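You operate a simulated robot arm through the tools that you are given. There is no shell and no other tool. Be economical: measure what you need, move in short steps, check, and stop when the job is done.

Carry out the task below with a simulated robot arm. There is one attempt and no reset: what you move stays moved.

TASK
Wind the black spool's wire onto the cream spool under the guard.
Fine: switch off, open the guard, put the wound spool in the long grey tray; leave the speed dial alone.
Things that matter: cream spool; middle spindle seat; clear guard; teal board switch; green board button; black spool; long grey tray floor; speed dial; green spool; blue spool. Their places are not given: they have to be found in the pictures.

It is judged by the outcome, as a careful person would: the job done as asked, and still so three seconds after it is handed in. It fails if anything else is knocked over, pushed out of place, dropped, spilled or broken.

THE ROBOT
A 7-joint arm with a two-finger parallel gripper, fixed in place. Base frame: the origin is at the foot of the arm, x ahead of it, y to its left, z up; the work surface is at about z = 0.005. Lengths are in m, angles in rad, forces in N, time in s.
With the tool pointing down near the work surface it reaches from about 0.24 to 0.62 m from the base axis. Its first joint turns from -1.152 to 1.152 rad. Payload 2.6 kg.
Tool frame: the origin (TCP) lies between the finger pads and is the grasp point; the fingertips stand 0.03 m ahead of it; z points along the fingers, y is the line along which they close. The gripper opens to 0.094 m. The fingers are 0.028 m wide and 0.01 m thick; the gripper's body (0.05 by 0.096 m) begins 0.055 m behind the TCP.
Orientation is told as [roll, pitch, yaw] about the base's x, y, z axes, in that order, counted from this pose: with the fingers straight down and closing along the base's y, the tool's x points along the base's -x, its y along +y and its z along -z.

THE INTERFACE
- The arm moves only by the tool move_arm. Its argument "plan" is a list of rows, each a list of 3 entries, a list of its own where there are three numbers: the turn, a rotation vector about the tool's x, y, z in units of 180 degrees (1.0 is 180 degrees), then the shift along the tool's x, y, z in units of 150 mm (1.0 is 150 mm), then the gripper command, from -1 (shut) to 1 (fully open), values between in proportion. In form: [[[wx, wy, wz], [dx, dy, dz], fingers], ...]. A call has 1 to 12 rows; each row is the pose to reach, as a shift and turn from the pose commanded when the call began, along the tool's axes at that moment. A call with a number of a shift or a turn outside -1 to 1 is refused whole. A row lasts 0.2 s, in which the tool goes at most 0.05 m and 0.15 rad; a call with a longer step from one row to the next is refused whole, and so is a gripper value outside its range. A pose out of reach is approached as far as the arm can. The call stops where the force on the tool passes 70 N (or 10 N more than at its start, if that is more) or the arm is blocked; 0.2 s more then pass. The fingers move at their own pace (about 0.072 m/s each) and stop on an object; they squeeze with about 34 N. The grip force told is the motor's: it shows also when the fingers shut on nothing. Time passes only in rows, and 0.2 s behind the last, so rows that repeat a pose let the fingers close. It gives the time, the measured TCP pose, the force on the tool (base axes), the opening and the grip force at its end, in the units of the frame above (readings bear some noise).
- Cameras (640 x 400 px; columns grow to the right, rows downward): "scene" is fixed at [0.0234, 0.4214, 0.5706]; the picture's right is [-0.87, -0.49, 0.00], its down [-0.24, 0.44, -0.87] and it looks along [0.42, -0.76, -0.50] (base axes); focal length 339 px, centre (320, 200). "wrist" rides on the gripper at [-0.037, 0, -0.058] in the tool frame; the picture's right is [0.00, -1.00, 0.00], its down [0.97, 0.00, -0.24] and it looks along [0.24, 0.00, 0.97] (tool axes); focal length 218 px, centre (320, 200).
- capture(camera): a new picture of that camera. No time passes.
- locate(camera, pixels): for up to 12 pixels [column, row] of the newest picture of that camera ("zoom" is the newest enlarged one), the place [x, y, z] in the base frame of the surface seen there, good to about 0.002 m. No time passes.
- close_up(camera, box): a new picture of the part [left, top, right, bottom] of that camera's present view, enlarged. No time passes.
- job_done(): hands the job in; it is judged then, once.

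Work in short steps. Measure before you move; look again where a grasp or a placing could have gone wrong, and mend it. You have 80 turns and 38 pictures in all, the two below and enlarged ones among them. Open the gripper and draw the arm clear of the work before you hand the job in, unless the task says otherwise; then end with one line.

The tools are called by a JSON object that holds its "fn" and its "kwargs". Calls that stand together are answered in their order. move_arm: Moves the arm, as the interface text tells. Its arguments: {"type":"object","properties":{"plan":{"type":"array","items":{"type":"array"}}},"required":["plan"]} The other tools are called the same way: capture (camera) takes a picture; locate (camera, pixels) gives the place of the surface under pixels of a picture; close_up (camera, box) takes an enlarged picture of a part of a camera's view; job_done () hands the job in.

At the start:

```text
clock: 0.0
tcp_pos: [0.2847, -0.2172, 0.2975]
ee_rot: [0.0, 0.0, 0.004]
contact_force: [-0.2, 0.1, -0.2]
width: 0.0942
finger_force: 0.2
```

scene: 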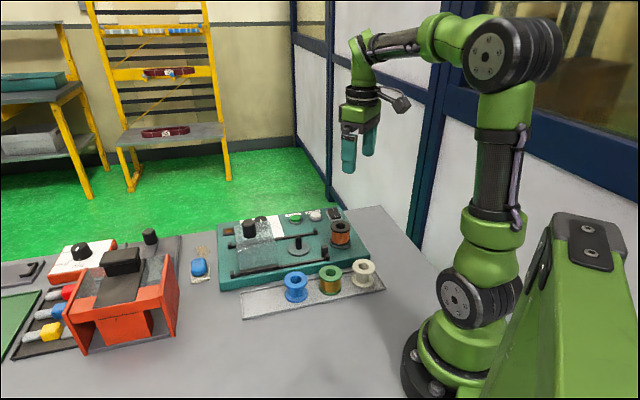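
wrist: 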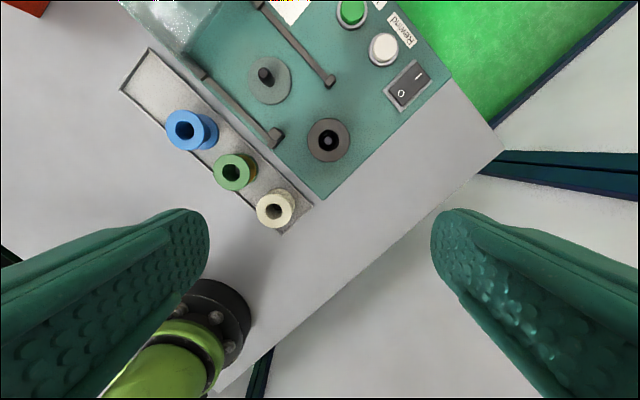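

The teal board, the spools and the tray are in view. I'll enlarge both views to read the details.

{"fn": "close_up", "kwargs": {"camera": "scene", "box": [180, 190, 400, 330]}}

{"fn": "close_up", "kwargs": {"camera": "wrist", "box": [100, 0, 460, 240]}}

```text
2.86 times, centred on (290, 260) of scene
```

zoom: 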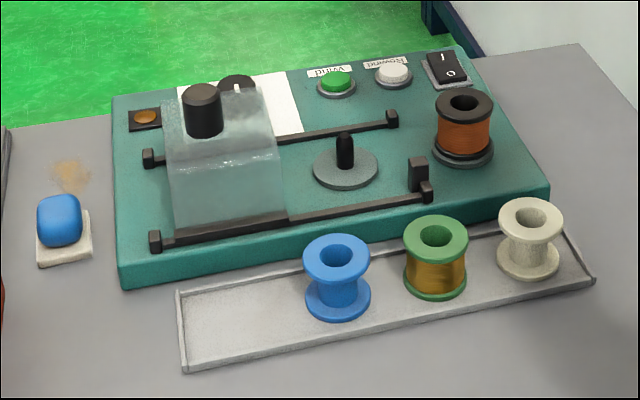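

```text
1.67 times, centred on (280, 120) of wrist
```

zoom: 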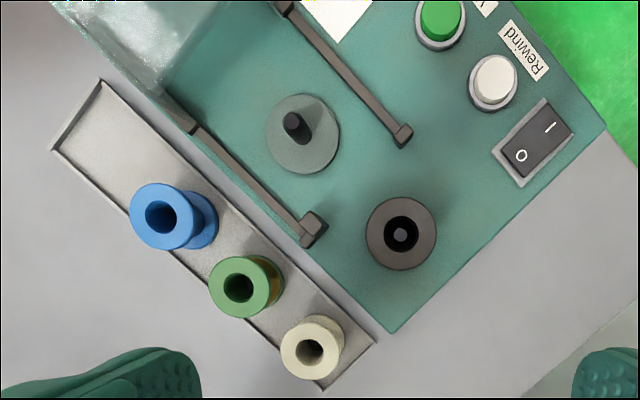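

I can see cream at (310,350), the spindle at (295,125) and black at (400,235) in the wrist zoom. Locating these and the controls next.

{"fn": "locate", "kwargs": {"camera": "zoom", "pixels": [[288, 350], [332, 352], [310, 325], [298, 118], [320, 155], [372, 235], [430, 235], [442, 18], [495, 75], [522, 157], [550, 126], [313, 225]]}}

{"fn": "locate", "kwargs": {"camera": "scene", "pixels": [[250, 222], [250, 231], [262, 218], [238, 268], [278, 263], [236, 223], [272, 222], [325, 247], [321, 266], [314, 229], [243, 305], [383, 285]]}}

```text
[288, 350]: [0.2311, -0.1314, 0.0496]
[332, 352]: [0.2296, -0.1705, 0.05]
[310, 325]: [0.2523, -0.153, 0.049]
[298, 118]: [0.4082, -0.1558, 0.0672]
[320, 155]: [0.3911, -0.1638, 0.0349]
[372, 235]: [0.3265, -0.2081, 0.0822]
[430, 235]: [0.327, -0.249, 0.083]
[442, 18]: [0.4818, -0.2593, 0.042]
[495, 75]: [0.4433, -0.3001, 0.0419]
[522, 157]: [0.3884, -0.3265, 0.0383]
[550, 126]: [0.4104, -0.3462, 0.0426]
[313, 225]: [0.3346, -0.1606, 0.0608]
```

```text
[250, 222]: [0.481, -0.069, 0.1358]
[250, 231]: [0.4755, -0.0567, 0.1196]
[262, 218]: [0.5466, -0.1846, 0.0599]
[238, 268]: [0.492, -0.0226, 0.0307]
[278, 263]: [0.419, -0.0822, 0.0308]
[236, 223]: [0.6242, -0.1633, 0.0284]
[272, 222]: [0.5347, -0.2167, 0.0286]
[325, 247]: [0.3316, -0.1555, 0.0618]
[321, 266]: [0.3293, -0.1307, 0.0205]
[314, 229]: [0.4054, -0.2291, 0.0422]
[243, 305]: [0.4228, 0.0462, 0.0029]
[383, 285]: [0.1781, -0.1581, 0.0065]
```

Cream is at about (0.231,-0.151) with its top at z=0.05. I'll move above it with the fingers closing across the tray, then look straight down.

{"fn": "move_arm", "kwargs": {"plan": [[[0, 0, -0.0442], [0.072, 0.088, 0.12], 1], [[0, 0, -0.0884], [0.144, 0.176, 0.24], 1], [[0, 0, -0.1326], [0.216, 0.264, 0.36], 1], [[0, 0, -0.1768], [0.288, 0.352, 0.48], 1], [[0, 0, -0.2209], [0.358, 0.44, 0.6], 1], [[0, 0, -0.2209], [0.358, 0.44, 0.6], 1]]}}

{"fn": "capture", "kwargs": {"camera": "wrist"}}

```text
clock: 1.4
tcp_pos: [0.2307, -0.1511, 0.2069]
ee_rot: [0.0, 0.0, 0.696]
contact_force: [-0.8, -0.1, -1.1]
width: 0.0942
finger_force: 0.0
```

```text
33 pictures are left
```

wrist: 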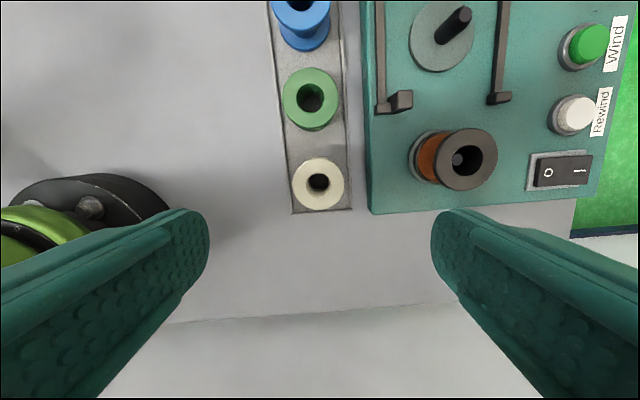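

The view is aligned with the tray. I'll measure the cream flange edges, spindle and gaps.

{"fn": "locate", "kwargs": {"camera": "wrist", "pixels": [[295, 182], [341, 182], [318, 160], [318, 207], [312, 130], [350, 200], [368, 200], [308, 143], [455, 22], [412, 45], [440, 70], [473, 30]]}}

{"fn": "close_up", "kwargs": {"camera": "wrist", "box": [260, 0, 520, 220]}}

```text
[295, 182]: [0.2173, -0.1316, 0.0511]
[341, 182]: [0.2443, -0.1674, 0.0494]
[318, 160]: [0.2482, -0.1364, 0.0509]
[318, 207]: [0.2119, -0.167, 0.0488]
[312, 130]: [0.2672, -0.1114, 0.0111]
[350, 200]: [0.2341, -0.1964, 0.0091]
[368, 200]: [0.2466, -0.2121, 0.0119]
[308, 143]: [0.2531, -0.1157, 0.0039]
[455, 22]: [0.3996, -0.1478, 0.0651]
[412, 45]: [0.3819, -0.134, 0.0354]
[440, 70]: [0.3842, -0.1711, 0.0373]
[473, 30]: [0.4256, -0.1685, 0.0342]
```

```text
1.82 times, centred on (390, 110) of wrist
```

zoom: 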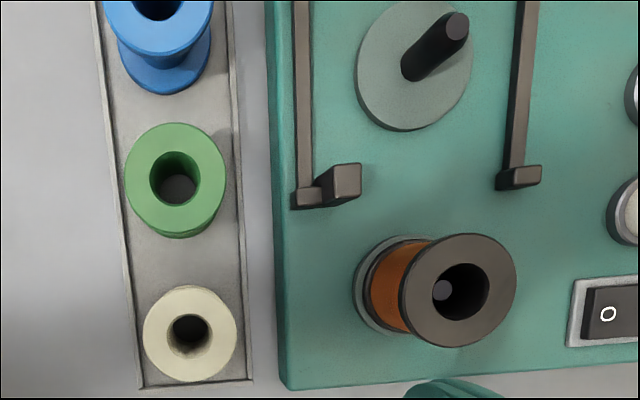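

Now locating the disc edges, pin tip and post in this zoom.

{"fn": "locate", "kwargs": {"camera": "zoom", "pixels": [[359, 66], [470, 66], [414, 130], [457, 25], [448, 18], [466, 24], [456, 35], [380, 110], [345, 180], [520, 175], [300, 100], [607, 313]]}}

```text
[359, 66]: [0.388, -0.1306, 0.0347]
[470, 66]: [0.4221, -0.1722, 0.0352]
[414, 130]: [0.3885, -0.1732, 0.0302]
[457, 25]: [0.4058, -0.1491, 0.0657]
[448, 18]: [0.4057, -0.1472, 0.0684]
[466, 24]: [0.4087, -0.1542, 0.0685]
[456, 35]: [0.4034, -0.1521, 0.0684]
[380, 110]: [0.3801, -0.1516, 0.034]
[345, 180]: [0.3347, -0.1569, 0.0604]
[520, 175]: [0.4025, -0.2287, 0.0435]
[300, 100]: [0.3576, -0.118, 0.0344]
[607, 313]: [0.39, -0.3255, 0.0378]
```

Spindle ≈ (0.4055,-0.151), disc z≈0.035, pin top 0.068. I'll descend onto cream with a partial opening so the fingers stay clear of the board.

{"fn": "move_arm", "kwargs": {"plan": [[[0, 0, 0], [0, 0, 0.25], 0.5], [[0, 0, 0], [0, 0, 0.5], 0.5], [[0, 0, 0], [0, 0, 0.7], 0.5], [[0, 0, 0], [0, 0, 0.8], 0.5]]}}

{"fn": "capture", "kwargs": {"camera": "wrist"}}

```text
clock: 2.4
tcp_pos: [0.2296, -0.1505, 0.0862]
ee_rot: [0.0, -0.001, 0.693]
contact_force: [0.9, 0.4, 0.6]
width: 0.0706
finger_force: 0.0
```

```text
31 pictures are left
```

wrist: 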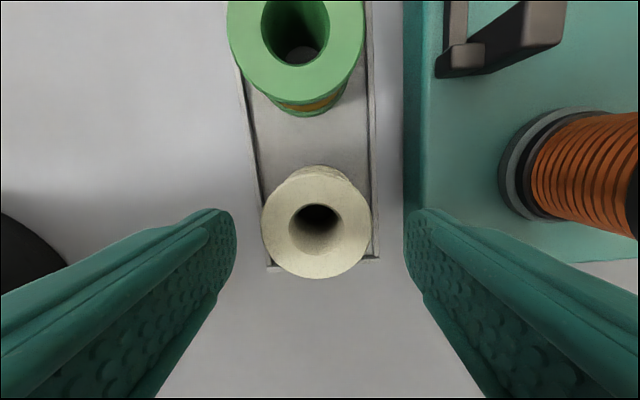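

It is centred between the fingers. I'll go down 0.037 and close.

{"fn": "move_arm", "kwargs": {"plan": [[[0, 0, 0], [0, 0, 0.15], 0.5], [[0, 0, 0], [0, 0, 0.245], 0.5], [[0, 0, 0], [0, 0, 0.245], -1], [[0, 0, 0], [0, 0, 0.245], -1], [[0, 0, 0], [0, 0, 0.245], -1]]}}

{"fn": "capture", "kwargs": {"camera": "wrist"}}

```text
clock: 3.6
tcp_pos: [0.2289, -0.1517, 0.051]
ee_rot: [0.0, -0.001, 0.691]
contact_force: [0.0, 1.0, 0.1]
width: 0.0504
finger_force: 33.6
```

```text
30 pictures are left
```

wrist: 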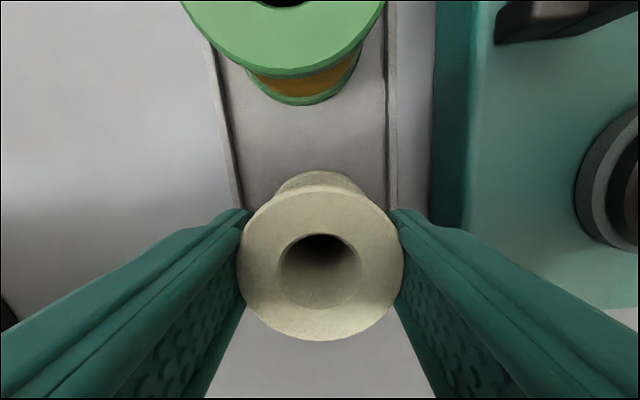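

Gripped (0.0504). I'll find the spool centre relative to the TCP.

{"fn": "locate", "kwargs": {"camera": "wrist", "pixels": [[244, 265], [398, 265], [320, 200], [320, 335], [320, 315], [288, 250], [352, 250]]}}

{"fn": "move_arm", "kwargs": {"plan": [[[0, 0, 0], [0, 0, -0.2], -1], [[0, 0, 0], [0, 0, -0.4], -1], [[0, 0, 0], [0, 0, -0.6], -1]]}}

```text
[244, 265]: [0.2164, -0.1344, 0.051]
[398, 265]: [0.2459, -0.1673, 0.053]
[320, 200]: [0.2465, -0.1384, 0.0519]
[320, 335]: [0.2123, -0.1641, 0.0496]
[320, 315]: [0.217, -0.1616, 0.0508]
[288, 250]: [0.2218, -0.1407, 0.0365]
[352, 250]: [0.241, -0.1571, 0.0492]
```

```text
clock: 4.4
tcp_pos: [0.2305, -0.1549, 0.1446]
ee_rot: [-0.001, -0.001, 0.693]
contact_force: [-0.2, 0.6, -0.7]
width: 0.0507
finger_force: 33.3
```

Held firmly. I'll carry it over the middle spindle at the current height.

{"fn": "move_arm", "kwargs": {"plan": [[[0, 0, 0], [-0.18, -0.146, 0], -1], [[0, 0, 0], [-0.36, -0.292, 0], -1], [[0, 0, 0], [-0.54, -0.438, 0], -1], [[0, 0, 0], [-0.72, -0.584, 0], -1], [[0, 0, 0], [-0.91, -0.73, 0], -1], [[0, 0, 0], [-0.91, -0.73, 0], -1]]}}

{"fn": "capture", "kwargs": {"camera": "wrist"}}

{"fn": "close_up", "kwargs": {"camera": "scene", "box": [200, 120, 400, 300]}}

```text
clock: 5.8
tcp_pos: [0.4043, -0.1483, 0.1417]
ee_rot: [0.002, 0.0, 0.694]
contact_force: [0.2, 0.6, -1.0]
width: 0.0504
finger_force: 34.4
```

```text
29 pictures are left
```

wrist: 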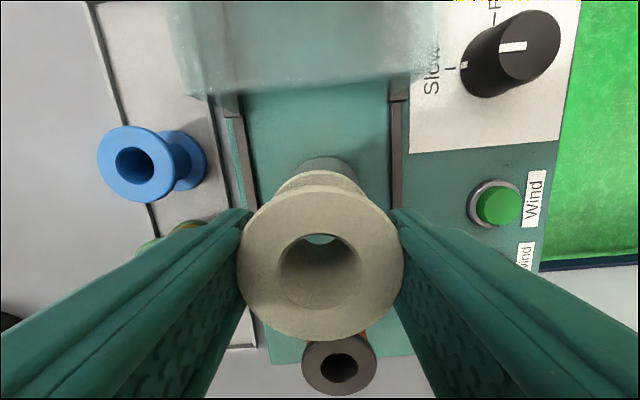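

```text
2.22 times, centred on (300, 210) of scene
```

zoom: 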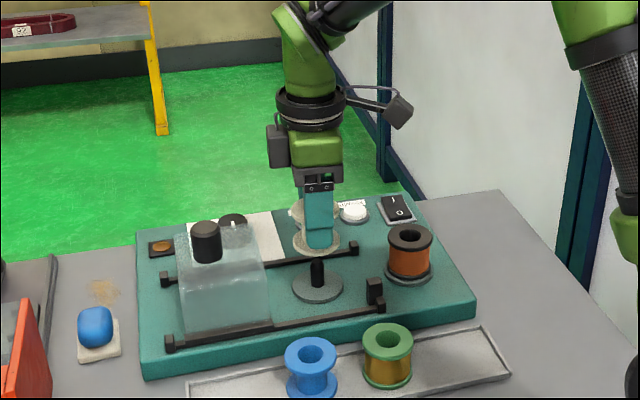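

The pin sits directly beneath. I'll make a small correction and descend until the pin should be inside the hole, then check.

{"fn": "move_arm", "kwargs": {"plan": [[[0, 0, 0], [0.004, -0.0135, 0.1], -1], [[0, 0, 0], [0.004, -0.0135, 0.2], -1], [[0, 0, 0], [0.004, -0.0135, 0.28], -1], [[0, 0, 0], [0.004, -0.0135, 0.28], -1]]}}

{"fn": "close_up", "kwargs": {"camera": "scene", "box": [260, 180, 360, 280]}}

{"fn": "close_up", "kwargs": {"camera": "wrist", "box": [220, 140, 420, 360]}}

```text
clock: 6.8
tcp_pos: [0.4081, -0.1516, 0.0982]
ee_rot: [0.0, 0.0, 0.693]
contact_force: [0.0, 0.2, -1.1]
width: 0.0507
finger_force: 34.0
```

```text
4.00 times, centred on (310, 230) of scene
```

zoom: 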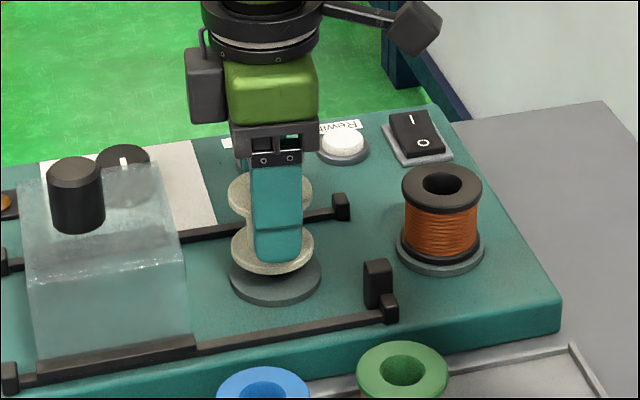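

```text
1.82 times, centred on (320, 250) of wrist
```

zoom: 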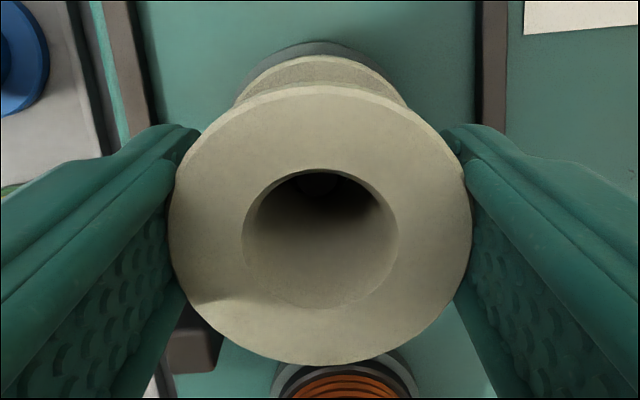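

The pin is inside the hole with no contact force. I'll lower the rest of the way to the seat.

{"fn": "move_arm", "kwargs": {"plan": [[[0, 0, 0], [0, 0, 0.05], -1], [[0, 0, 0], [0, 0, 0.09], -1], [[0, 0, 0], [0, 0, 0.115], -1], [[0, 0, 0], [0, 0, 0.115], -1]]}}

{"fn": "close_up", "kwargs": {"camera": "scene", "box": [260, 180, 360, 280]}}

```text
clock: 7.8
tcp_pos: [0.4061, -0.1511, 0.0834]
ee_rot: [0.001, -0.003, 0.694]
contact_force: [-12.4, 6.2, 27.5]
width: 0.051
finger_force: 34.5
```

```text
4.00 times, centred on (310, 230) of scene
```

zoom: 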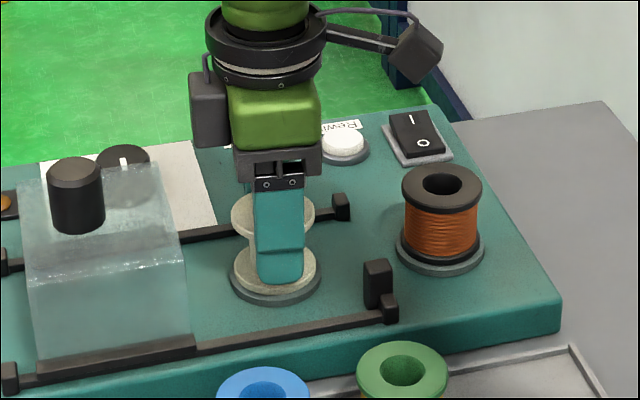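

The spool is seated on the disc (27 N upward). I'll open partially and lift away.

{"fn": "move_arm", "kwargs": {"plan": [[[0, 0, 0], [0, 0, -0.015], -1], [[0, 0, 0], [0, 0, -0.015], 0.4], [[0, 0, 0], [0, 0, -0.015], 0.4], [[0, 0, 0], [0, 0, -0.2], 0.4], [[0, 0, 0], [0, 0, -0.4], 0.4], [[0, 0, 0], [0, 0, -0.7], 0.4]]}}

{"fn": "capture", "kwargs": {"camera": "wrist"}}

{"fn": "close_up", "kwargs": {"camera": "scene", "box": [200, 190, 360, 290]}}

```text
clock: 9.2
tcp_pos: [0.405, -0.1508, 0.1834]
ee_rot: [0.0, 0.0, 0.693]
contact_force: [0.3, 0.6, -1.3]
width: 0.0659
finger_force: 0.1
```

```text
24 pictures are left
```

wrist: 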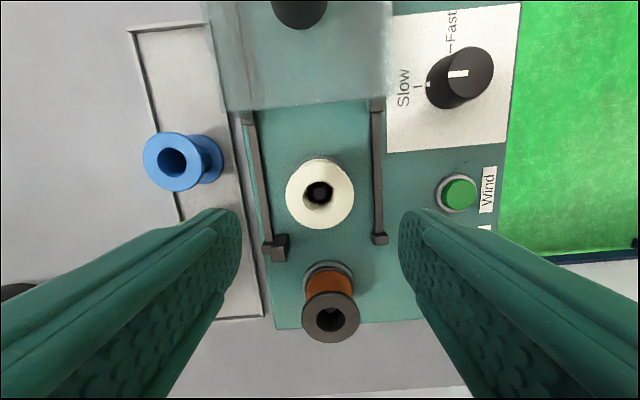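

```text
4.00 times, centred on (280, 240) of scene
```

zoom: 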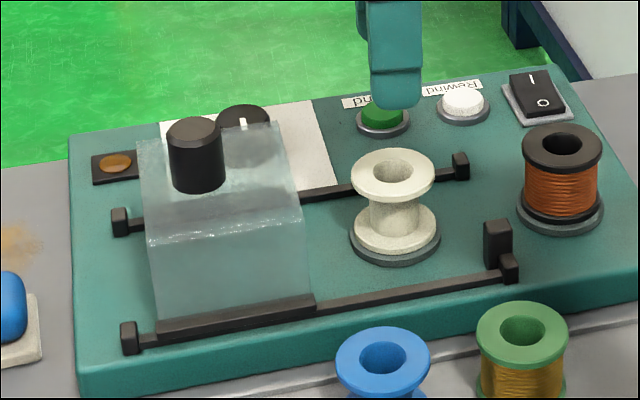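

Cream is seated upright on the pin. Next I'll measure the guard knob (zoom ~195,130), the guard edges and the rail ends.

{"fn": "locate", "kwargs": {"camera": "zoom", "pixels": [[195, 128], [172, 130], [218, 130], [196, 141], [196, 188], [300, 215], [312, 300], [160, 328], [128, 330], [497, 225], [508, 265], [140, 150]]}}

{"fn": "locate", "kwargs": {"camera": "wrist", "pixels": [[305, 8], [225, 108], [385, 98], [277, 240], [320, 162], [320, 226], [289, 195], [352, 195]]}}

```text
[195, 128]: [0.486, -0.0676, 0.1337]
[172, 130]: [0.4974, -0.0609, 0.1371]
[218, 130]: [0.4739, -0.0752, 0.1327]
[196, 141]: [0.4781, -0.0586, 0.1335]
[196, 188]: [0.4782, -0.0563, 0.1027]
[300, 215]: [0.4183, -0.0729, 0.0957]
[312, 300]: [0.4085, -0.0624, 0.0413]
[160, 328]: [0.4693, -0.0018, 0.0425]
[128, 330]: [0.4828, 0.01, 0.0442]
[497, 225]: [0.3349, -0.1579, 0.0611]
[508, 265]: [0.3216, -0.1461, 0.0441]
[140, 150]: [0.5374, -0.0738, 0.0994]
```

```text
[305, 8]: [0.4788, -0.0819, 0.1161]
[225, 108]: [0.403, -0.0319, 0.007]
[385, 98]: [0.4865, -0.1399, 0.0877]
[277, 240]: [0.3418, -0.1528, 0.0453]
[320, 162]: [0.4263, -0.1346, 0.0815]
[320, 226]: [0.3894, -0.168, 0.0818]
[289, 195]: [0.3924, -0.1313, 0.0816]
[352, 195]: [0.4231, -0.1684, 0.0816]
```

Knob centre ≈ (0.486,-0.068), top z≈0.135. Moving over it and checking alignment.

{"fn": "move_arm", "kwargs": {"plan": [[[0, 0, 0], [-0.25, 0.03, 0], 0.4], [[0, 0, 0], [-0.5, 0.06, 0], 0.4], [[0, 0, 0], [-0.767, 0.08, 0], 0.4], [[0, 0, 0], [-0.767, 0.08, 0], 0.4]]}}

{"fn": "capture", "kwargs": {"camera": "wrist"}}

```text
clock: 10.2
tcp_pos: [0.49, -0.0716, 0.1845]
ee_rot: [0.001, 0.0, 0.694]
contact_force: [-0.2, -0.5, 0.5]
width: 0.0658
finger_force: 0.0
```

```text
22 pictures are left
```

wrist: 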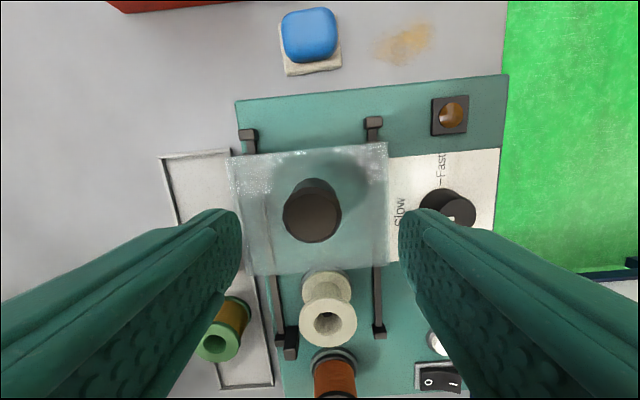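

{"fn": "locate", "kwargs": {"camera": "wrist", "pixels": [[312, 215], [287, 215], [338, 215], [312, 238], [312, 195], [260, 260], [255, 170], [260, 220], [455, 212], [427, 205]]}}

```text
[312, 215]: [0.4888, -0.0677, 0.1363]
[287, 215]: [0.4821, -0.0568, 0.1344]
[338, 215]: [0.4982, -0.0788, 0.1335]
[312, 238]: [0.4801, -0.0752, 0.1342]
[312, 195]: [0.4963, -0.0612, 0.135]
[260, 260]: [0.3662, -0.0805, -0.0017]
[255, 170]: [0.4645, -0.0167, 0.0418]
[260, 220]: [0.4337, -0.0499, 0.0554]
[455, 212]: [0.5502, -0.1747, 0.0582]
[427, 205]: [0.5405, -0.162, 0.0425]
```

The knob centre is (0.489,-0.068), so I shift about 3 mm along the tool's y, descend to z≈0.139 and grip.

{"fn": "move_arm", "kwargs": {"plan": [[[0, 0, 0], [0, 0.02, 0.15], 0.4], [[0, 0, 0], [0, 0.02, 0.3], 0.4], [[0, 0, 0], [0, 0.02, 0.3], -1], [[0, 0, 0], [0, 0.02, 0.3], -1], [[0, 0, 0], [0, 0.02, 0.3], -1]]}}

```text
clock: 11.4
tcp_pos: [0.4865, -0.0692, 0.1413]
ee_rot: [-0.005, 0.0, 0.693]
contact_force: [15.1, -12.7, -5.2]
width: 0.0314
finger_force: 45.1
```

Gripped the knob (0.031). The rails run at about 0.77 rad (from rail ends and image lines), so I'll slide along that direction toward the post.

{"fn": "move_arm", "kwargs": {"plan": [[[0, 0, 0], [0.06, -0.005, 0], -1], [[0, 0, 0], [0.15, -0.012, 0], -1], [[0, 0, 0], [0.25, -0.019, 0], -1], [[0, 0, 0], [0.35, -0.027, 0], -1], [[0, 0, 0], [0.45, -0.035, 0], -1], [[0, 0, 0], [0.55, -0.042, 0], -1], [[0, 0, 0], [0.62, -0.048, 0], -1], [[0, 0, 0], [0.68, -0.052, 0], -1], [[0, 0, 0], [0.68, -0.052, 0], -1]]}}

{"fn": "close_up", "kwargs": {"camera": "scene", "box": [200, 180, 380, 300]}}

```text
clock: 13.4
tcp_pos: [0.4133, -0.1421, 0.1414]
ee_rot: [-0.016, 0.001, 0.699]
contact_force: [37.2, -35.8, -31.2]
width: 0.0315
finger_force: 45.5
```

```text
3.33 times, centred on (290, 240) of scene
```

zoom: 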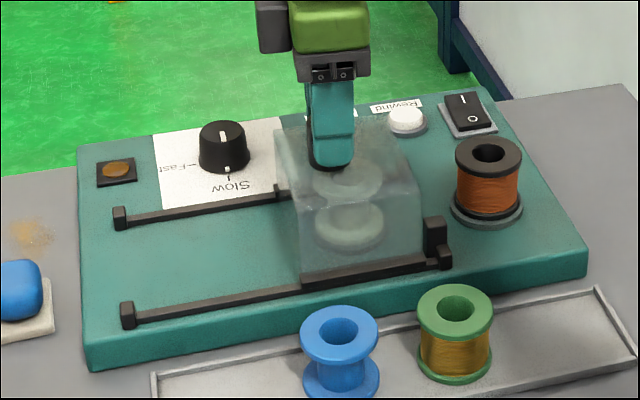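

The guard is close to the post, with a sideways load of about 50 N, so I'll ease sideways (-y) and finish the travel.

{"fn": "move_arm", "kwargs": {"plan": [[[0, 0, 0], [0, -0.02, 0], -1], [[0, 0, 0], [0.03, -0.03, 0], -1], [[0, 0, 0], [0.05, -0.034, 0], -1], [[0, 0, 0], [0.07, -0.036, 0], -1], [[0, 0, 0], [0.09, -0.038, 0], -1]]}}

{"fn": "close_up", "kwargs": {"camera": "scene", "box": [200, 180, 380, 300]}}

```text
clock: 14.6
tcp_pos: [0.4093, -0.1467, 0.1436]
ee_rot: [-0.005, -0.011, 0.7]
contact_force: [36.4, 10.5, 0.9]
width: 0.0318
finger_force: 44.9
```

```text
3.33 times, centred on (290, 240) of scene
```

zoom: 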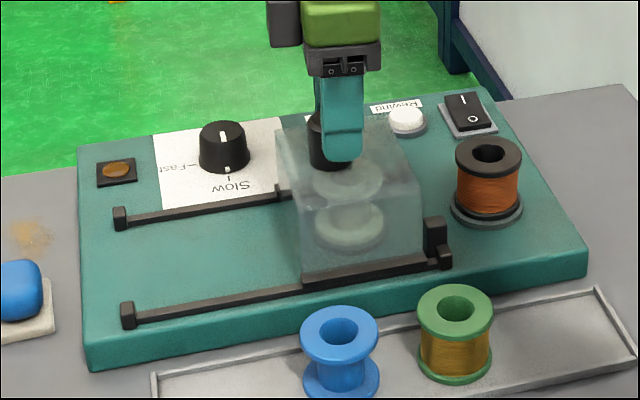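

The guard is against the post (~33 N resisting), so it's closed. I'll relax, release and lift.

{"fn": "move_arm", "kwargs": {"plan": [[[0, 0, 0], [-0.02, 0, 0], -1], [[0, 0, 0], [-0.02, 0, 0], 0.3], [[0, 0, 0], [-0.02, 0, 0], 0.3], [[0, 0, 0], [-0.02, 0, -0.3], 0.3], [[0, 0, 0], [-0.02, 0, -0.6], -1], [[0, 0, 0], [-0.02, 0, -0.6], -1], [[0, 0, 0], [-0.02, 0, -0.6], -1]]}}

{"fn": "capture", "kwargs": {"camera": "wrist"}}

{"fn": "close_up", "kwargs": {"camera": "scene", "box": [260, 190, 380, 290]}}

```text
clock: 16.2
tcp_pos: [0.4053, -0.1469, 0.231]
ee_rot: [0.0, 0.0, 0.693]
contact_force: [-0.7, 0.6, 0.6]
width: 0.0
finger_force: 33.5
```

```text
19 pictures are left
```

wrist: 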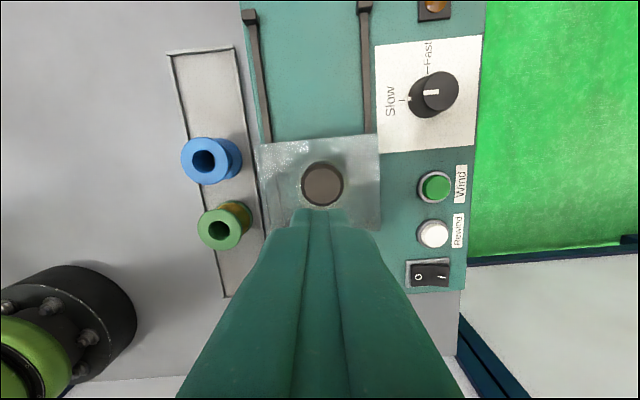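

```text
4.00 times, centred on (320, 240) of scene
```

zoom: 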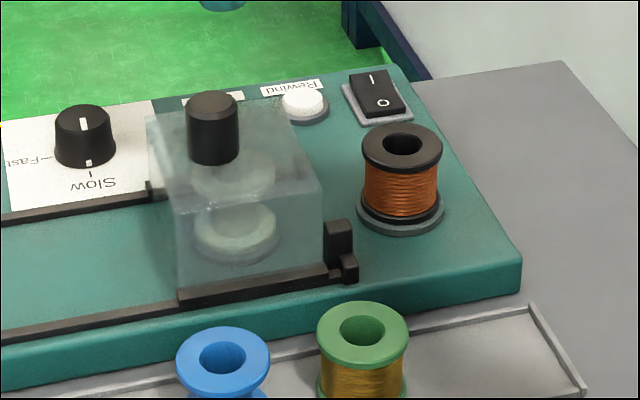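

The guard rests at the post. I'll locate the switch ends, the green button and the guard edges.

{"fn": "locate", "kwargs": {"camera": "wrist", "pixels": [[442, 275], [418, 275], [430, 275], [412, 265], [447, 285], [435, 186], [446, 186], [432, 234], [323, 184]]}}

{"fn": "close_up", "kwargs": {"camera": "wrist", "box": [390, 160, 480, 300]}}

{"fn": "locate", "kwargs": {"camera": "zoom", "pixels": [[320, 200]]}}

```text
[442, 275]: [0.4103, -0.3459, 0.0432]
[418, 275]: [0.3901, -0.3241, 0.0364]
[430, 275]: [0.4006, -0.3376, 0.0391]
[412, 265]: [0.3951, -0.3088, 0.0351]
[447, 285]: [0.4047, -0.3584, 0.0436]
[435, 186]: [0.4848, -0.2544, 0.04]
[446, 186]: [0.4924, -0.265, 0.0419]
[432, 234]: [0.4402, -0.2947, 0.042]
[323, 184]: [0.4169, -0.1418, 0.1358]
```

```text
2.86 times, centred on (435, 230) of wrist
```

zoom: 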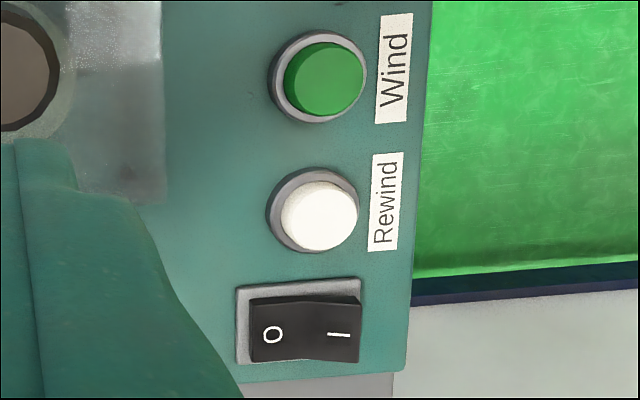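

```text
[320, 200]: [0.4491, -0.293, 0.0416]
```

Switch: O end (0.390,-0.324) is down, I end (0.411,-0.346) is raised. I'll move over the I end with closed fingers.

{"fn": "move_arm", "kwargs": {"plan": [[[0, 0, 0], [0.15, -0.2, 0], -1], [[0, 0, 0], [0.3, -0.4, 0], -1], [[0, 0, 0], [0.46, -0.6, 0], -1], [[0, 0, 0], [0.61, -0.8, 0.1], -1], [[0, 0, 0], [0.76, -1.0, 0.3], -1], [[0, 0, 0], [0.816, -1.0, 0.5], -1], [[0, 0, 0], [0.816, -1.0, 0.65], -1], [[0, 0, 0], [0.816, -1.0, 0.65], -1]]}}

{"fn": "capture", "kwargs": {"camera": "wrist"}}

```text
clock: 18.0
tcp_pos: [0.4086, -0.3419, 0.1332]
ee_rot: [0.001, 0.0, 0.695]
contact_force: [1.2, -0.3, -1.1]
width: 0.0
finger_force: 32.2
```

```text
16 pictures are left
```

wrist: 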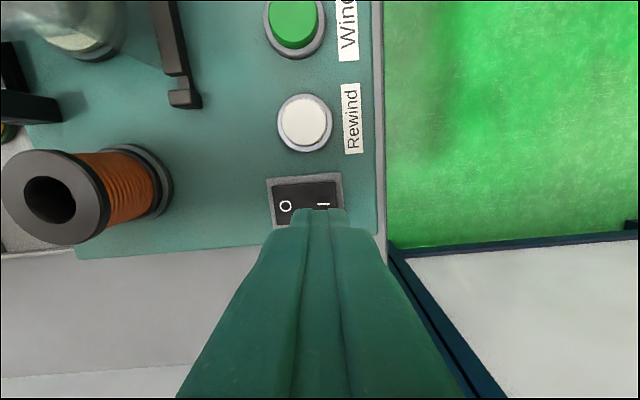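

{"fn": "locate", "kwargs": {"camera": "wrist", "pixels": [[286, 205], [323, 205], [334, 200], [278, 205], [272, 182], [340, 178], [303, 122]]}}

```text
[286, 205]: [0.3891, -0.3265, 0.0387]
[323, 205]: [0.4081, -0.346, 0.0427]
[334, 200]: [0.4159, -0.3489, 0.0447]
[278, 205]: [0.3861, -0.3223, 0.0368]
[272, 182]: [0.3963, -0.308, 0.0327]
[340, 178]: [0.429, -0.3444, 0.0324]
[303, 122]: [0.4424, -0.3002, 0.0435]
```

I'll shift 8 mm outward and press down gently on the I end.

{"fn": "move_arm", "kwargs": {"plan": [[[0, 0, 0], [0, -0.055, 0.15], -1], [[0, 0, 0], [0, -0.055, 0.3], -1], [[0, 0, 0], [0, -0.055, 0.38], -1], [[0, 0, 0], [0, -0.055, 0.42], -1], [[0, 0, 0], [0, -0.055, 0.45], -1]]}}

{"fn": "close_up", "kwargs": {"camera": "scene", "box": [200, 180, 380, 300]}}

```text
clock: 19.2
tcp_pos: [0.414, -0.3467, 0.0714]
ee_rot: [-0.002, -0.003, 0.686]
contact_force: [-21.2, 16.5, 47.2]
width: 0.0
finger_force: 33.2
```

```text
3.33 times, centred on (290, 240) of scene
```

zoom: 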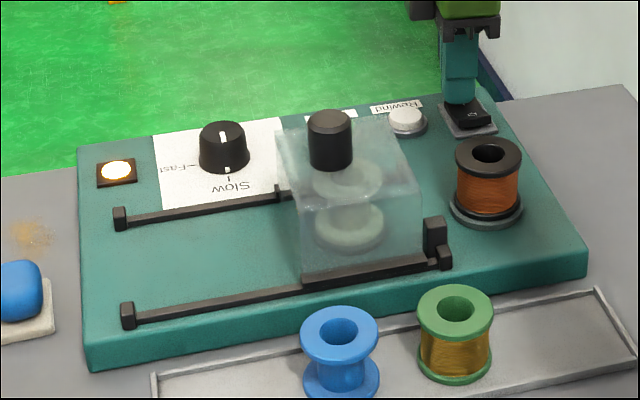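

The amber lamp is lit, so the switch is on. I'll lift and move over the green Wind button.

{"fn": "move_arm", "kwargs": {"plan": [[[0, 0, 0], [0, 0, -0.25], -1], [[0, 0, 0], [0, 0, -0.45], -1], [[0, 0, 0], [-0.25, 0.05, -0.45], -1], [[0, 0, 0], [-0.5, 0.1, -0.45], -1], [[0, 0, 0], [-0.761, 0.161, -0.45], -1], [[0, 0, 0], [-0.761, 0.161, -0.45], -1]]}}

{"fn": "capture", "kwargs": {"camera": "wrist"}}

```text
clock: 20.6
tcp_pos: [0.4845, -0.258, 0.1348]
ee_rot: [-0.001, -0.001, 0.692]
contact_force: [-0.4, -0.3, 0.2]
width: 0.0
finger_force: 33.0
```

```text
14 pictures are left
```

wrist: 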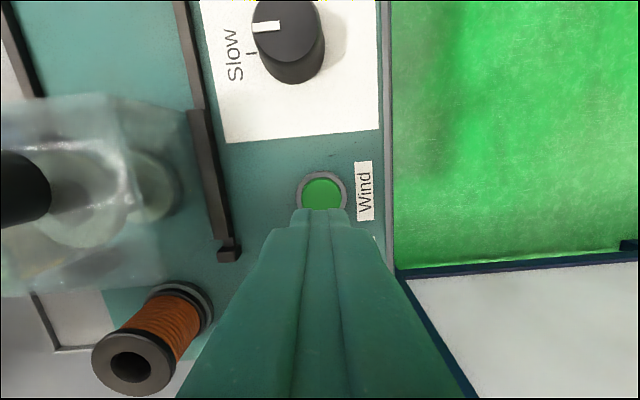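

{"fn": "locate", "kwargs": {"camera": "wrist", "pixels": [[322, 180], [322, 192], [322, 205], [304, 195], [341, 195]]}}

```text
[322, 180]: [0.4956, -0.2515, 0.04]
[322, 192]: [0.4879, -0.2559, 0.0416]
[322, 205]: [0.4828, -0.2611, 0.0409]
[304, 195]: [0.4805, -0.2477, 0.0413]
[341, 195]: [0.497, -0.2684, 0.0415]
```

The button is centred within about 4 mm. I'll press it down a few millimetres and release.

{"fn": "move_arm", "kwargs": {"plan": [[[0, 0, 0], [-0.027, 0, 0.2], -1], [[0, 0, 0], [-0.027, 0, 0.36], -1], [[0, 0, 0], [-0.027, 0, 0.42], -1], [[0, 0, 0], [-0.027, 0, 0.45], -1], [[0, 0, 0], [-0.027, 0, 0.47], -1]]}}

{"fn": "close_up", "kwargs": {"camera": "scene", "box": [200, 180, 380, 300]}}

```text
clock: 21.8
tcp_pos: [0.4903, -0.2557, 0.0652]
ee_rot: [-0.003, -0.002, 0.691]
contact_force: [-15.4, 5.1, 36.9]
width: 0.0
finger_force: 32.7
```

```text
3.33 times, centred on (290, 240) of scene
```

zoom: 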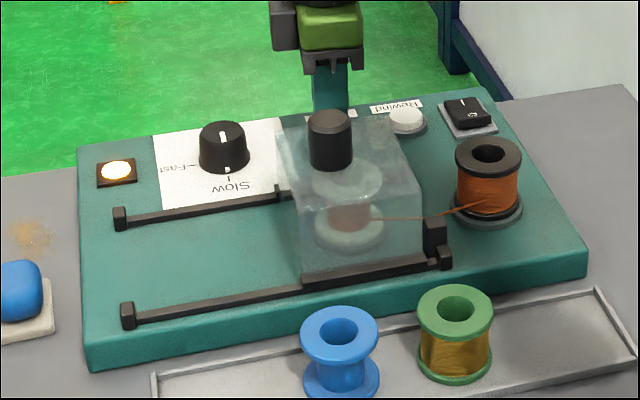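

Winding has started: a wire runs from black to cream. I'll lift off and see whether it continues.

{"fn": "move_arm", "kwargs": {"plan": [[[0, 0, 0], [0, 0, -0.2], -1], [[0, 0, 0], [0, 0, -0.45], -1], [[0, 0, 0], [0, 0, -0.45], -1], [[0, 0, 0], [0, 0, -0.45], -1], [[0, 0, 0], [0, 0, -0.45], -1], [[0, 0, 0], [0, 0, -0.45], -1], [[0, 0, 0], [0, 0, -0.45], -1], [[0, 0, 0], [0, 0, -0.45], -1], [[0, 0, 0], [0, 0, -0.45], -1]]}}

{"fn": "close_up", "kwargs": {"camera": "scene", "box": [200, 180, 380, 300]}}

```text
clock: 23.8
tcp_pos: [0.4891, -0.2541, 0.1303]
ee_rot: [0.001, 0.0, 0.693]
contact_force: [0.5, 0.7, 0.6]
width: 0.0003
finger_force: 32.9
```

```text
3.33 times, centred on (290, 240) of scene
```

zoom: 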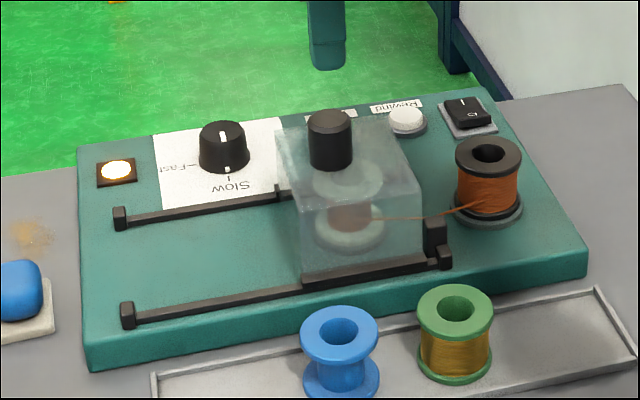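

I'll wait while moving over the O end of the switch, then compare pictures.

{"fn": "move_arm", "kwargs": {"plan": [[[0, 0, 0], [0.25, 0.02, -0.05], -1], [[0, 0, 0], [0.5, 0.05, -0.05], -1], [[0, 0, 0], [0.7, 0.07, -0.05], -1], [[0, 0, 0], [0.81, 0.079, -0.05], -1], [[0, 0, 0], [0.81, 0.079, -0.05], -1], [[0, 0, 0], [0.81, 0.079, -0.05], -1], [[0, 0, 0], [0.81, 0.079, -0.05], -1], [[0, 0, 0], [0.81, 0.079, -0.05], -1], [[0, 0, 0], [0.81, 0.079, -0.05], -1], [[0, 0, 0], [0.81, 0.079, -0.05], -1], [[0, 0, 0], [0.81, 0.079, -0.05], -1], [[0, 0, 0], [0.81, 0.079, -0.05], -1]]}}

{"fn": "move_arm", "kwargs": {"plan": [[[0, 0, 0], [0, 0, 0], -1], [[0, 0, 0], [0, 0, 0], -1], [[0, 0, 0], [0, 0, 0], -1], [[0, 0, 0], [0, 0, 0], -1], [[0, 0, 0], [0, 0, 0], -1], [[0, 0, 0], [0, 0, 0], -1], [[0, 0, 0], [0, 0, 0], -1], [[0, 0, 0], [0, 0, 0], -1], [[0, 0, 0], [0, 0, 0], -1], [[0, 0, 0], [0, 0, 0], -1], [[0, 0, 0], [0, 0, 0], -1], [[0, 0, 0], [0, 0, 0], -1]]}}

{"fn": "capture", "kwargs": {"camera": "wrist"}}

{"fn": "close_up", "kwargs": {"camera": "scene", "box": [200, 180, 380, 300]}}

```text
clock: 26.4
tcp_pos: [0.3892, -0.3193, 0.1406]
ee_rot: [-0.001, 0.0, 0.693]
contact_force: [-0.1, 0.7, 0.5]
width: 0.0
finger_force: 33.2
```

```text
clock: 29.0
tcp_pos: [0.3894, -0.3194, 0.1384]
ee_rot: [-0.001, 0.0, 0.694]
contact_force: [0.6, 0.0, -0.8]
width: 0.0
finger_force: 33.8
```

```text
11 pictures are left
```

wrist: 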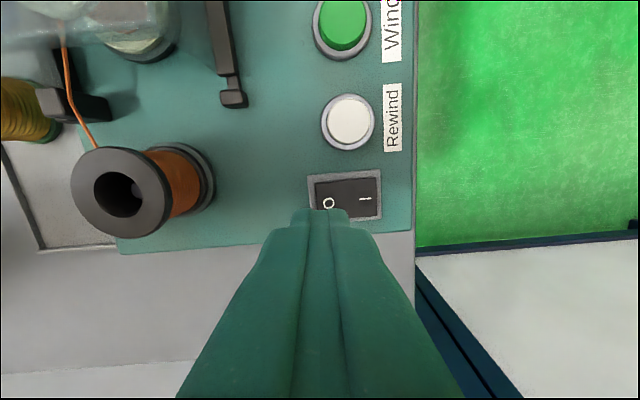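

```text
3.33 times, centred on (290, 240) of scene
```

zoom: 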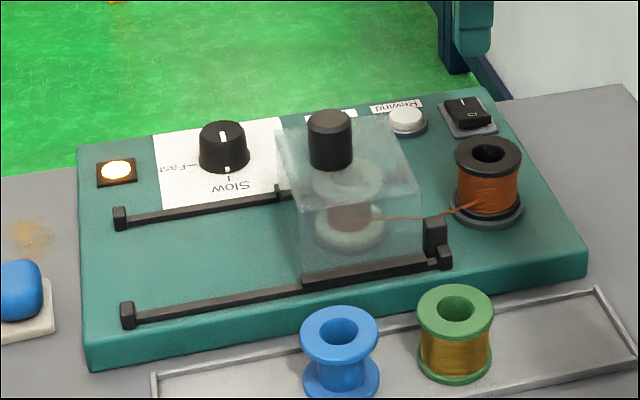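

Winding seems to progress slowly. I'll wait longer before the next look.

{"fn": "move_arm", "kwargs": {"plan": [[[0, 0, 0], [0, 0, 0], -1], [[0, 0, 0], [0, 0, 0], -1], [[0, 0, 0], [0, 0, 0], -1], [[0, 0, 0], [0, 0, 0], -1], [[0, 0, 0], [0, 0, 0], -1], [[0, 0, 0], [0, 0, 0], -1], [[0, 0, 0], [0, 0, 0], -1], [[0, 0, 0], [0, 0, 0], -1], [[0, 0, 0], [0, 0, 0], -1], [[0, 0, 0], [0, 0, 0], -1], [[0, 0, 0], [0, 0, 0], -1], [[0, 0, 0], [0, 0, 0], -1]]}}

{"fn": "move_arm", "kwargs": {"plan": [[[0, 0, 0], [0, 0, 0], -1], [[0, 0, 0], [0, 0, 0], -1], [[0, 0, 0], [0, 0, 0], -1], [[0, 0, 0], [0, 0, 0], -1], [[0, 0, 0], [0, 0, 0], -1], [[0, 0, 0], [0, 0, 0], -1], [[0, 0, 0], [0, 0, 0], -1], [[0, 0, 0], [0, 0, 0], -1], [[0, 0, 0], [0, 0, 0], -1], [[0, 0, 0], [0, 0, 0], -1], [[0, 0, 0], [0, 0, 0], -1], [[0, 0, 0], [0, 0, 0], -1]]}}

{"fn": "move_arm", "kwargs": {"plan": [[[0, 0, 0], [0, 0, 0], -1], [[0, 0, 0], [0, 0, 0], -1], [[0, 0, 0], [0, 0, 0], -1], [[0, 0, 0], [0, 0, 0], -1], [[0, 0, 0], [0, 0, 0], -1], [[0, 0, 0], [0, 0, 0], -1], [[0, 0, 0], [0, 0, 0], -1], [[0, 0, 0], [0, 0, 0], -1], [[0, 0, 0], [0, 0, 0], -1], [[0, 0, 0], [0, 0, 0], -1], [[0, 0, 0], [0, 0, 0], -1], [[0, 0, 0], [0, 0, 0], -1]]}}

{"fn": "move_arm", "kwargs": {"plan": [[[0, 0, 0], [0, 0, 0], -1], [[0, 0, 0], [0, 0, 0], -1], [[0, 0, 0], [0, 0, 0], -1], [[0, 0, 0], [0, 0, 0], -1], [[0, 0, 0], [0, 0, 0], -1], [[0, 0, 0], [0, 0, 0], -1], [[0, 0, 0], [0, 0, 0], -1], [[0, 0, 0], [0, 0, 0], -1], [[0, 0, 0], [0, 0, 0], -1], [[0, 0, 0], [0, 0, 0], -1], [[0, 0, 0], [0, 0, 0], -1], [[0, 0, 0], [0, 0, 0], -1]]}}

{"fn": "close_up", "kwargs": {"camera": "scene", "box": [270, 190, 360, 280]}}

```text
clock: 31.6
tcp_pos: [0.3882, -0.3194, 0.1404]
ee_rot: [-0.001, 0.001, 0.693]
contact_force: [0.6, -0.4, -0.5]
width: 0.0
finger_force: 32.9
```

```text
clock: 34.2
tcp_pos: [0.39, -0.3192, 0.1405]
ee_rot: [-0.001, -0.002, 0.691]
contact_force: [-1.1, -0.6, 0.6]
width: 0.0
finger_force: 33.2
```

```text
clock: 36.8
tcp_pos: [0.3891, -0.3199, 0.1389]
ee_rot: [0.0, -0.001, 0.693]
contact_force: [-0.7, 0.5, 0.5]
width: 0.0003
finger_force: 32.6
```

```text
clock: 39.4
tcp_pos: [0.3891, -0.3187, 0.1403]
ee_rot: [0.0, 0.002, 0.693]
contact_force: [0.0, 0.5, -0.6]
width: 0.0
finger_force: 32.8
```

```text
4.44 times, centred on (315, 235) of scene
```

zoom: 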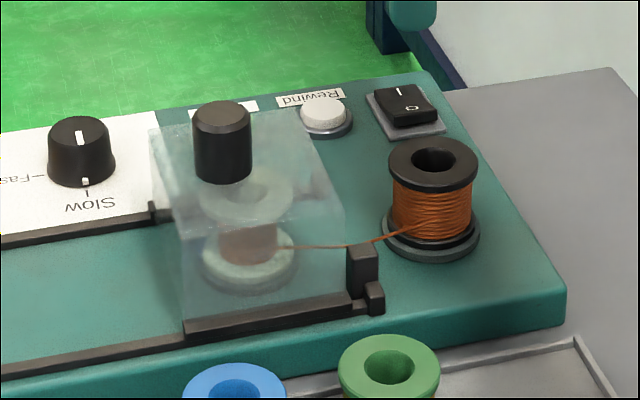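

Winding progresses slowly (black's wire is thinning), so I'll wait in larger blocks.

{"fn": "move_arm", "kwargs": {"plan": [[[0, 0, 0], [0, 0, 0], -1], [[0, 0, 0], [0, 0, 0], -1], [[0, 0, 0], [0, 0, 0], -1], [[0, 0, 0], [0, 0, 0], -1], [[0, 0, 0], [0, 0, 0], -1], [[0, 0, 0], [0, 0, 0], -1], [[0, 0, 0], [0, 0, 0], -1], [[0, 0, 0], [0, 0, 0], -1], [[0, 0, 0], [0, 0, 0], -1], [[0, 0, 0], [0, 0, 0], -1], [[0, 0, 0], [0, 0, 0], -1], [[0, 0, 0], [0, 0, 0], -1]]}}

{"fn": "move_arm", "kwargs": {"plan": [[[0, 0, 0], [0, 0, 0], -1], [[0, 0, 0], [0, 0, 0], -1], [[0, 0, 0], [0, 0, 0], -1], [[0, 0, 0], [0, 0, 0], -1], [[0, 0, 0], [0, 0, 0], -1], [[0, 0, 0], [0, 0, 0], -1], [[0, 0, 0], [0, 0, 0], -1], [[0, 0, 0], [0, 0, 0], -1], [[0, 0, 0], [0, 0, 0], -1], [[0, 0, 0], [0, 0, 0], -1], [[0, 0, 0], [0, 0, 0], -1], [[0, 0, 0], [0, 0, 0], -1]]}}

{"fn": "move_arm", "kwargs": {"plan": [[[0, 0, 0], [0, 0, 0], -1], [[0, 0, 0], [0, 0, 0], -1], [[0, 0, 0], [0, 0, 0], -1], [[0, 0, 0], [0, 0, 0], -1], [[0, 0, 0], [0, 0, 0], -1], [[0, 0, 0], [0, 0, 0], -1], [[0, 0, 0], [0, 0, 0], -1], [[0, 0, 0], [0, 0, 0], -1], [[0, 0, 0], [0, 0, 0], -1], [[0, 0, 0], [0, 0, 0], -1], [[0, 0, 0], [0, 0, 0], -1], [[0, 0, 0], [0, 0, 0], -1]]}}

{"fn": "move_arm", "kwargs": {"plan": [[[0, 0, 0], [0, 0, 0], -1], [[0, 0, 0], [0, 0, 0], -1], [[0, 0, 0], [0, 0, 0], -1], [[0, 0, 0], [0, 0, 0], -1], [[0, 0, 0], [0, 0, 0], -1], [[0, 0, 0], [0, 0, 0], -1], [[0, 0, 0], [0, 0, 0], -1], [[0, 0, 0], [0, 0, 0], -1], [[0, 0, 0], [0, 0, 0], -1], [[0, 0, 0], [0, 0, 0], -1], [[0, 0, 0], [0, 0, 0], -1], [[0, 0, 0], [0, 0, 0], -1]]}}

{"fn": "move_arm", "kwargs": {"plan": [[[0, 0, 0], [0, 0, 0], -1], [[0, 0, 0], [0, 0, 0], -1], [[0, 0, 0], [0, 0, 0], -1], [[0, 0, 0], [0, 0, 0], -1], [[0, 0, 0], [0, 0, 0], -1], [[0, 0, 0], [0, 0, 0], -1], [[0, 0, 0], [0, 0, 0], -1], [[0, 0, 0], [0, 0, 0], -1], [[0, 0, 0], [0, 0, 0], -1], [[0, 0, 0], [0, 0, 0], -1], [[0, 0, 0], [0, 0, 0], -1], [[0, 0, 0], [0, 0, 0], -1]]}}

{"fn": "move_arm", "kwargs": {"plan": [[[0, 0, 0], [0, 0, 0], -1], [[0, 0, 0], [0, 0, 0], -1], [[0, 0, 0], [0, 0, 0], -1], [[0, 0, 0], [0, 0, 0], -1], [[0, 0, 0], [0, 0, 0], -1], [[0, 0, 0], [0, 0, 0], -1], [[0, 0, 0], [0, 0, 0], -1], [[0, 0, 0], [0, 0, 0], -1], [[0, 0, 0], [0, 0, 0], -1], [[0, 0, 0], [0, 0, 0], -1], [[0, 0, 0], [0, 0, 0], -1], [[0, 0, 0], [0, 0, 0], -1]]}}

{"fn": "close_up", "kwargs": {"camera": "scene", "box": [270, 190, 360, 280]}}

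```text
clock: 42.0
tcp_pos: [0.3891, -0.3188, 0.1386]
ee_rot: [-0.001, 0.002, 0.693]
contact_force: [-0.5, 0.0, -0.2]
width: 0.0001
finger_force: 32.5
```

```text
clock: 44.6
tcp_pos: [0.3891, -0.32, 0.1403]
ee_rot: [0.0, 0.001, 0.692]
contact_force: [0.2, 0.1, 0.0]
width: 0.0
finger_force: 33.0
```

```text
clock: 47.2
tcp_pos: [0.3887, -0.3193, 0.1398]
ee_rot: [0.0, 0.0, 0.692]
contact_force: [0.1, 0.0, 0.2]
width: 0.0
finger_force: 33.1
```

```text
clock: 49.8
tcp_pos: [0.3878, -0.3202, 0.1406]
ee_rot: [0.0, 0.0, 0.692]
contact_force: [-0.7, 1.1, 0.3]
width: 0.0001
finger_force: 32.7
```

```text
clock: 52.4
tcp_pos: [0.3891, -0.3199, 0.1393]
ee_rot: [-0.001, 0.0, 0.692]
contact_force: [0.6, 0.7, 0.0]
width: 0.0
finger_force: 33.2
```

```text
clock: 55.0
tcp_pos: [0.3896, -0.3192, 0.1396]
ee_rot: [0.0, 0.0, 0.692]
contact_force: [-0.3, -0.5, 0.5]
width: 0.0002
finger_force: 33.0
```

```text
4.44 times, centred on (315, 235) of scene
```

zoom: 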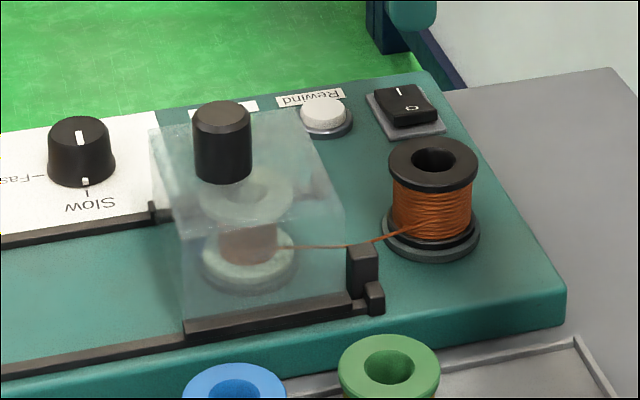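

This picture matches the last one, so winding only runs while Wind is held. I'll return to the green button and hold it down.

{"fn": "move_arm", "kwargs": {"plan": [[[0, 0, 0], [-0.25, -0.02, 0], -1], [[0, 0, 0], [-0.5, -0.05, 0], -1], [[0, 0, 0], [-0.7, -0.07, 0], -1], [[0, 0, 0], [-0.81, -0.079, 0], -1], [[0, 0, 0], [-0.81, -0.079, 0.2], -1], [[0, 0, 0], [-0.81, -0.079, 0.38], -1], [[0, 0, 0], [-0.81, -0.079, 0.45], -1], [[0, 0, 0], [-0.81, -0.079, 0.48], -1], [[0, 0, 0], [-0.81, -0.079, 0.5], -1], [[0, 0, 0], [-0.81, -0.079, 0.5], -1]]}}

{"fn": "move_arm", "kwargs": {"plan": [[[0, 0, 0], [0, 0, 0], -1], [[0, 0, 0], [0, 0, 0], -1], [[0, 0, 0], [0, 0, 0], -1], [[0, 0, 0], [0, 0, 0], -1], [[0, 0, 0], [0, 0, 0], -1], [[0, 0, 0], [0, 0, 0], -1], [[0, 0, 0], [0, 0, 0], -1], [[0, 0, 0], [0, 0, 0], -1], [[0, 0, 0], [0, 0, 0], -1], [[0, 0, 0], [0, 0, 0], -1], [[0, 0, 0], [0, 0, 0], -1], [[0, 0, 0], [0, 0, 0], -1]]}}

{"fn": "close_up", "kwargs": {"camera": "scene", "box": [270, 190, 360, 280]}}

```text
clock: 57.2
tcp_pos: [0.4895, -0.2521, 0.0665]
ee_rot: [-0.003, -0.001, 0.692]
contact_force: [-5.2, 3.2, 19.2]
width: 0.0
finger_force: 33.2
```

```text
clock: 59.8
tcp_pos: [0.4907, -0.2529, 0.0662]
ee_rot: [-0.003, -0.001, 0.693]
contact_force: [4.3, 0.6, 21.1]
width: 0.0
finger_force: 33.7
```

```text
4.44 times, centred on (315, 235) of scene
```

zoom: 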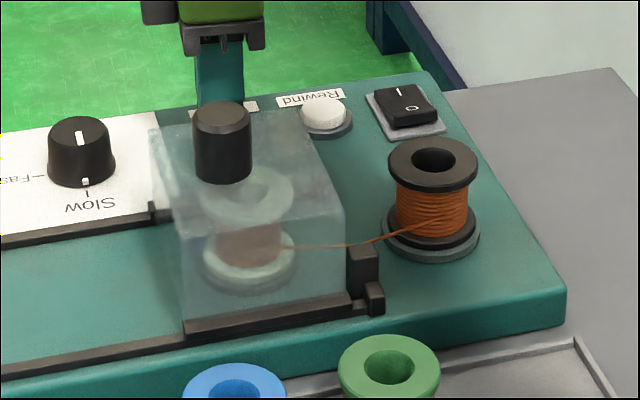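

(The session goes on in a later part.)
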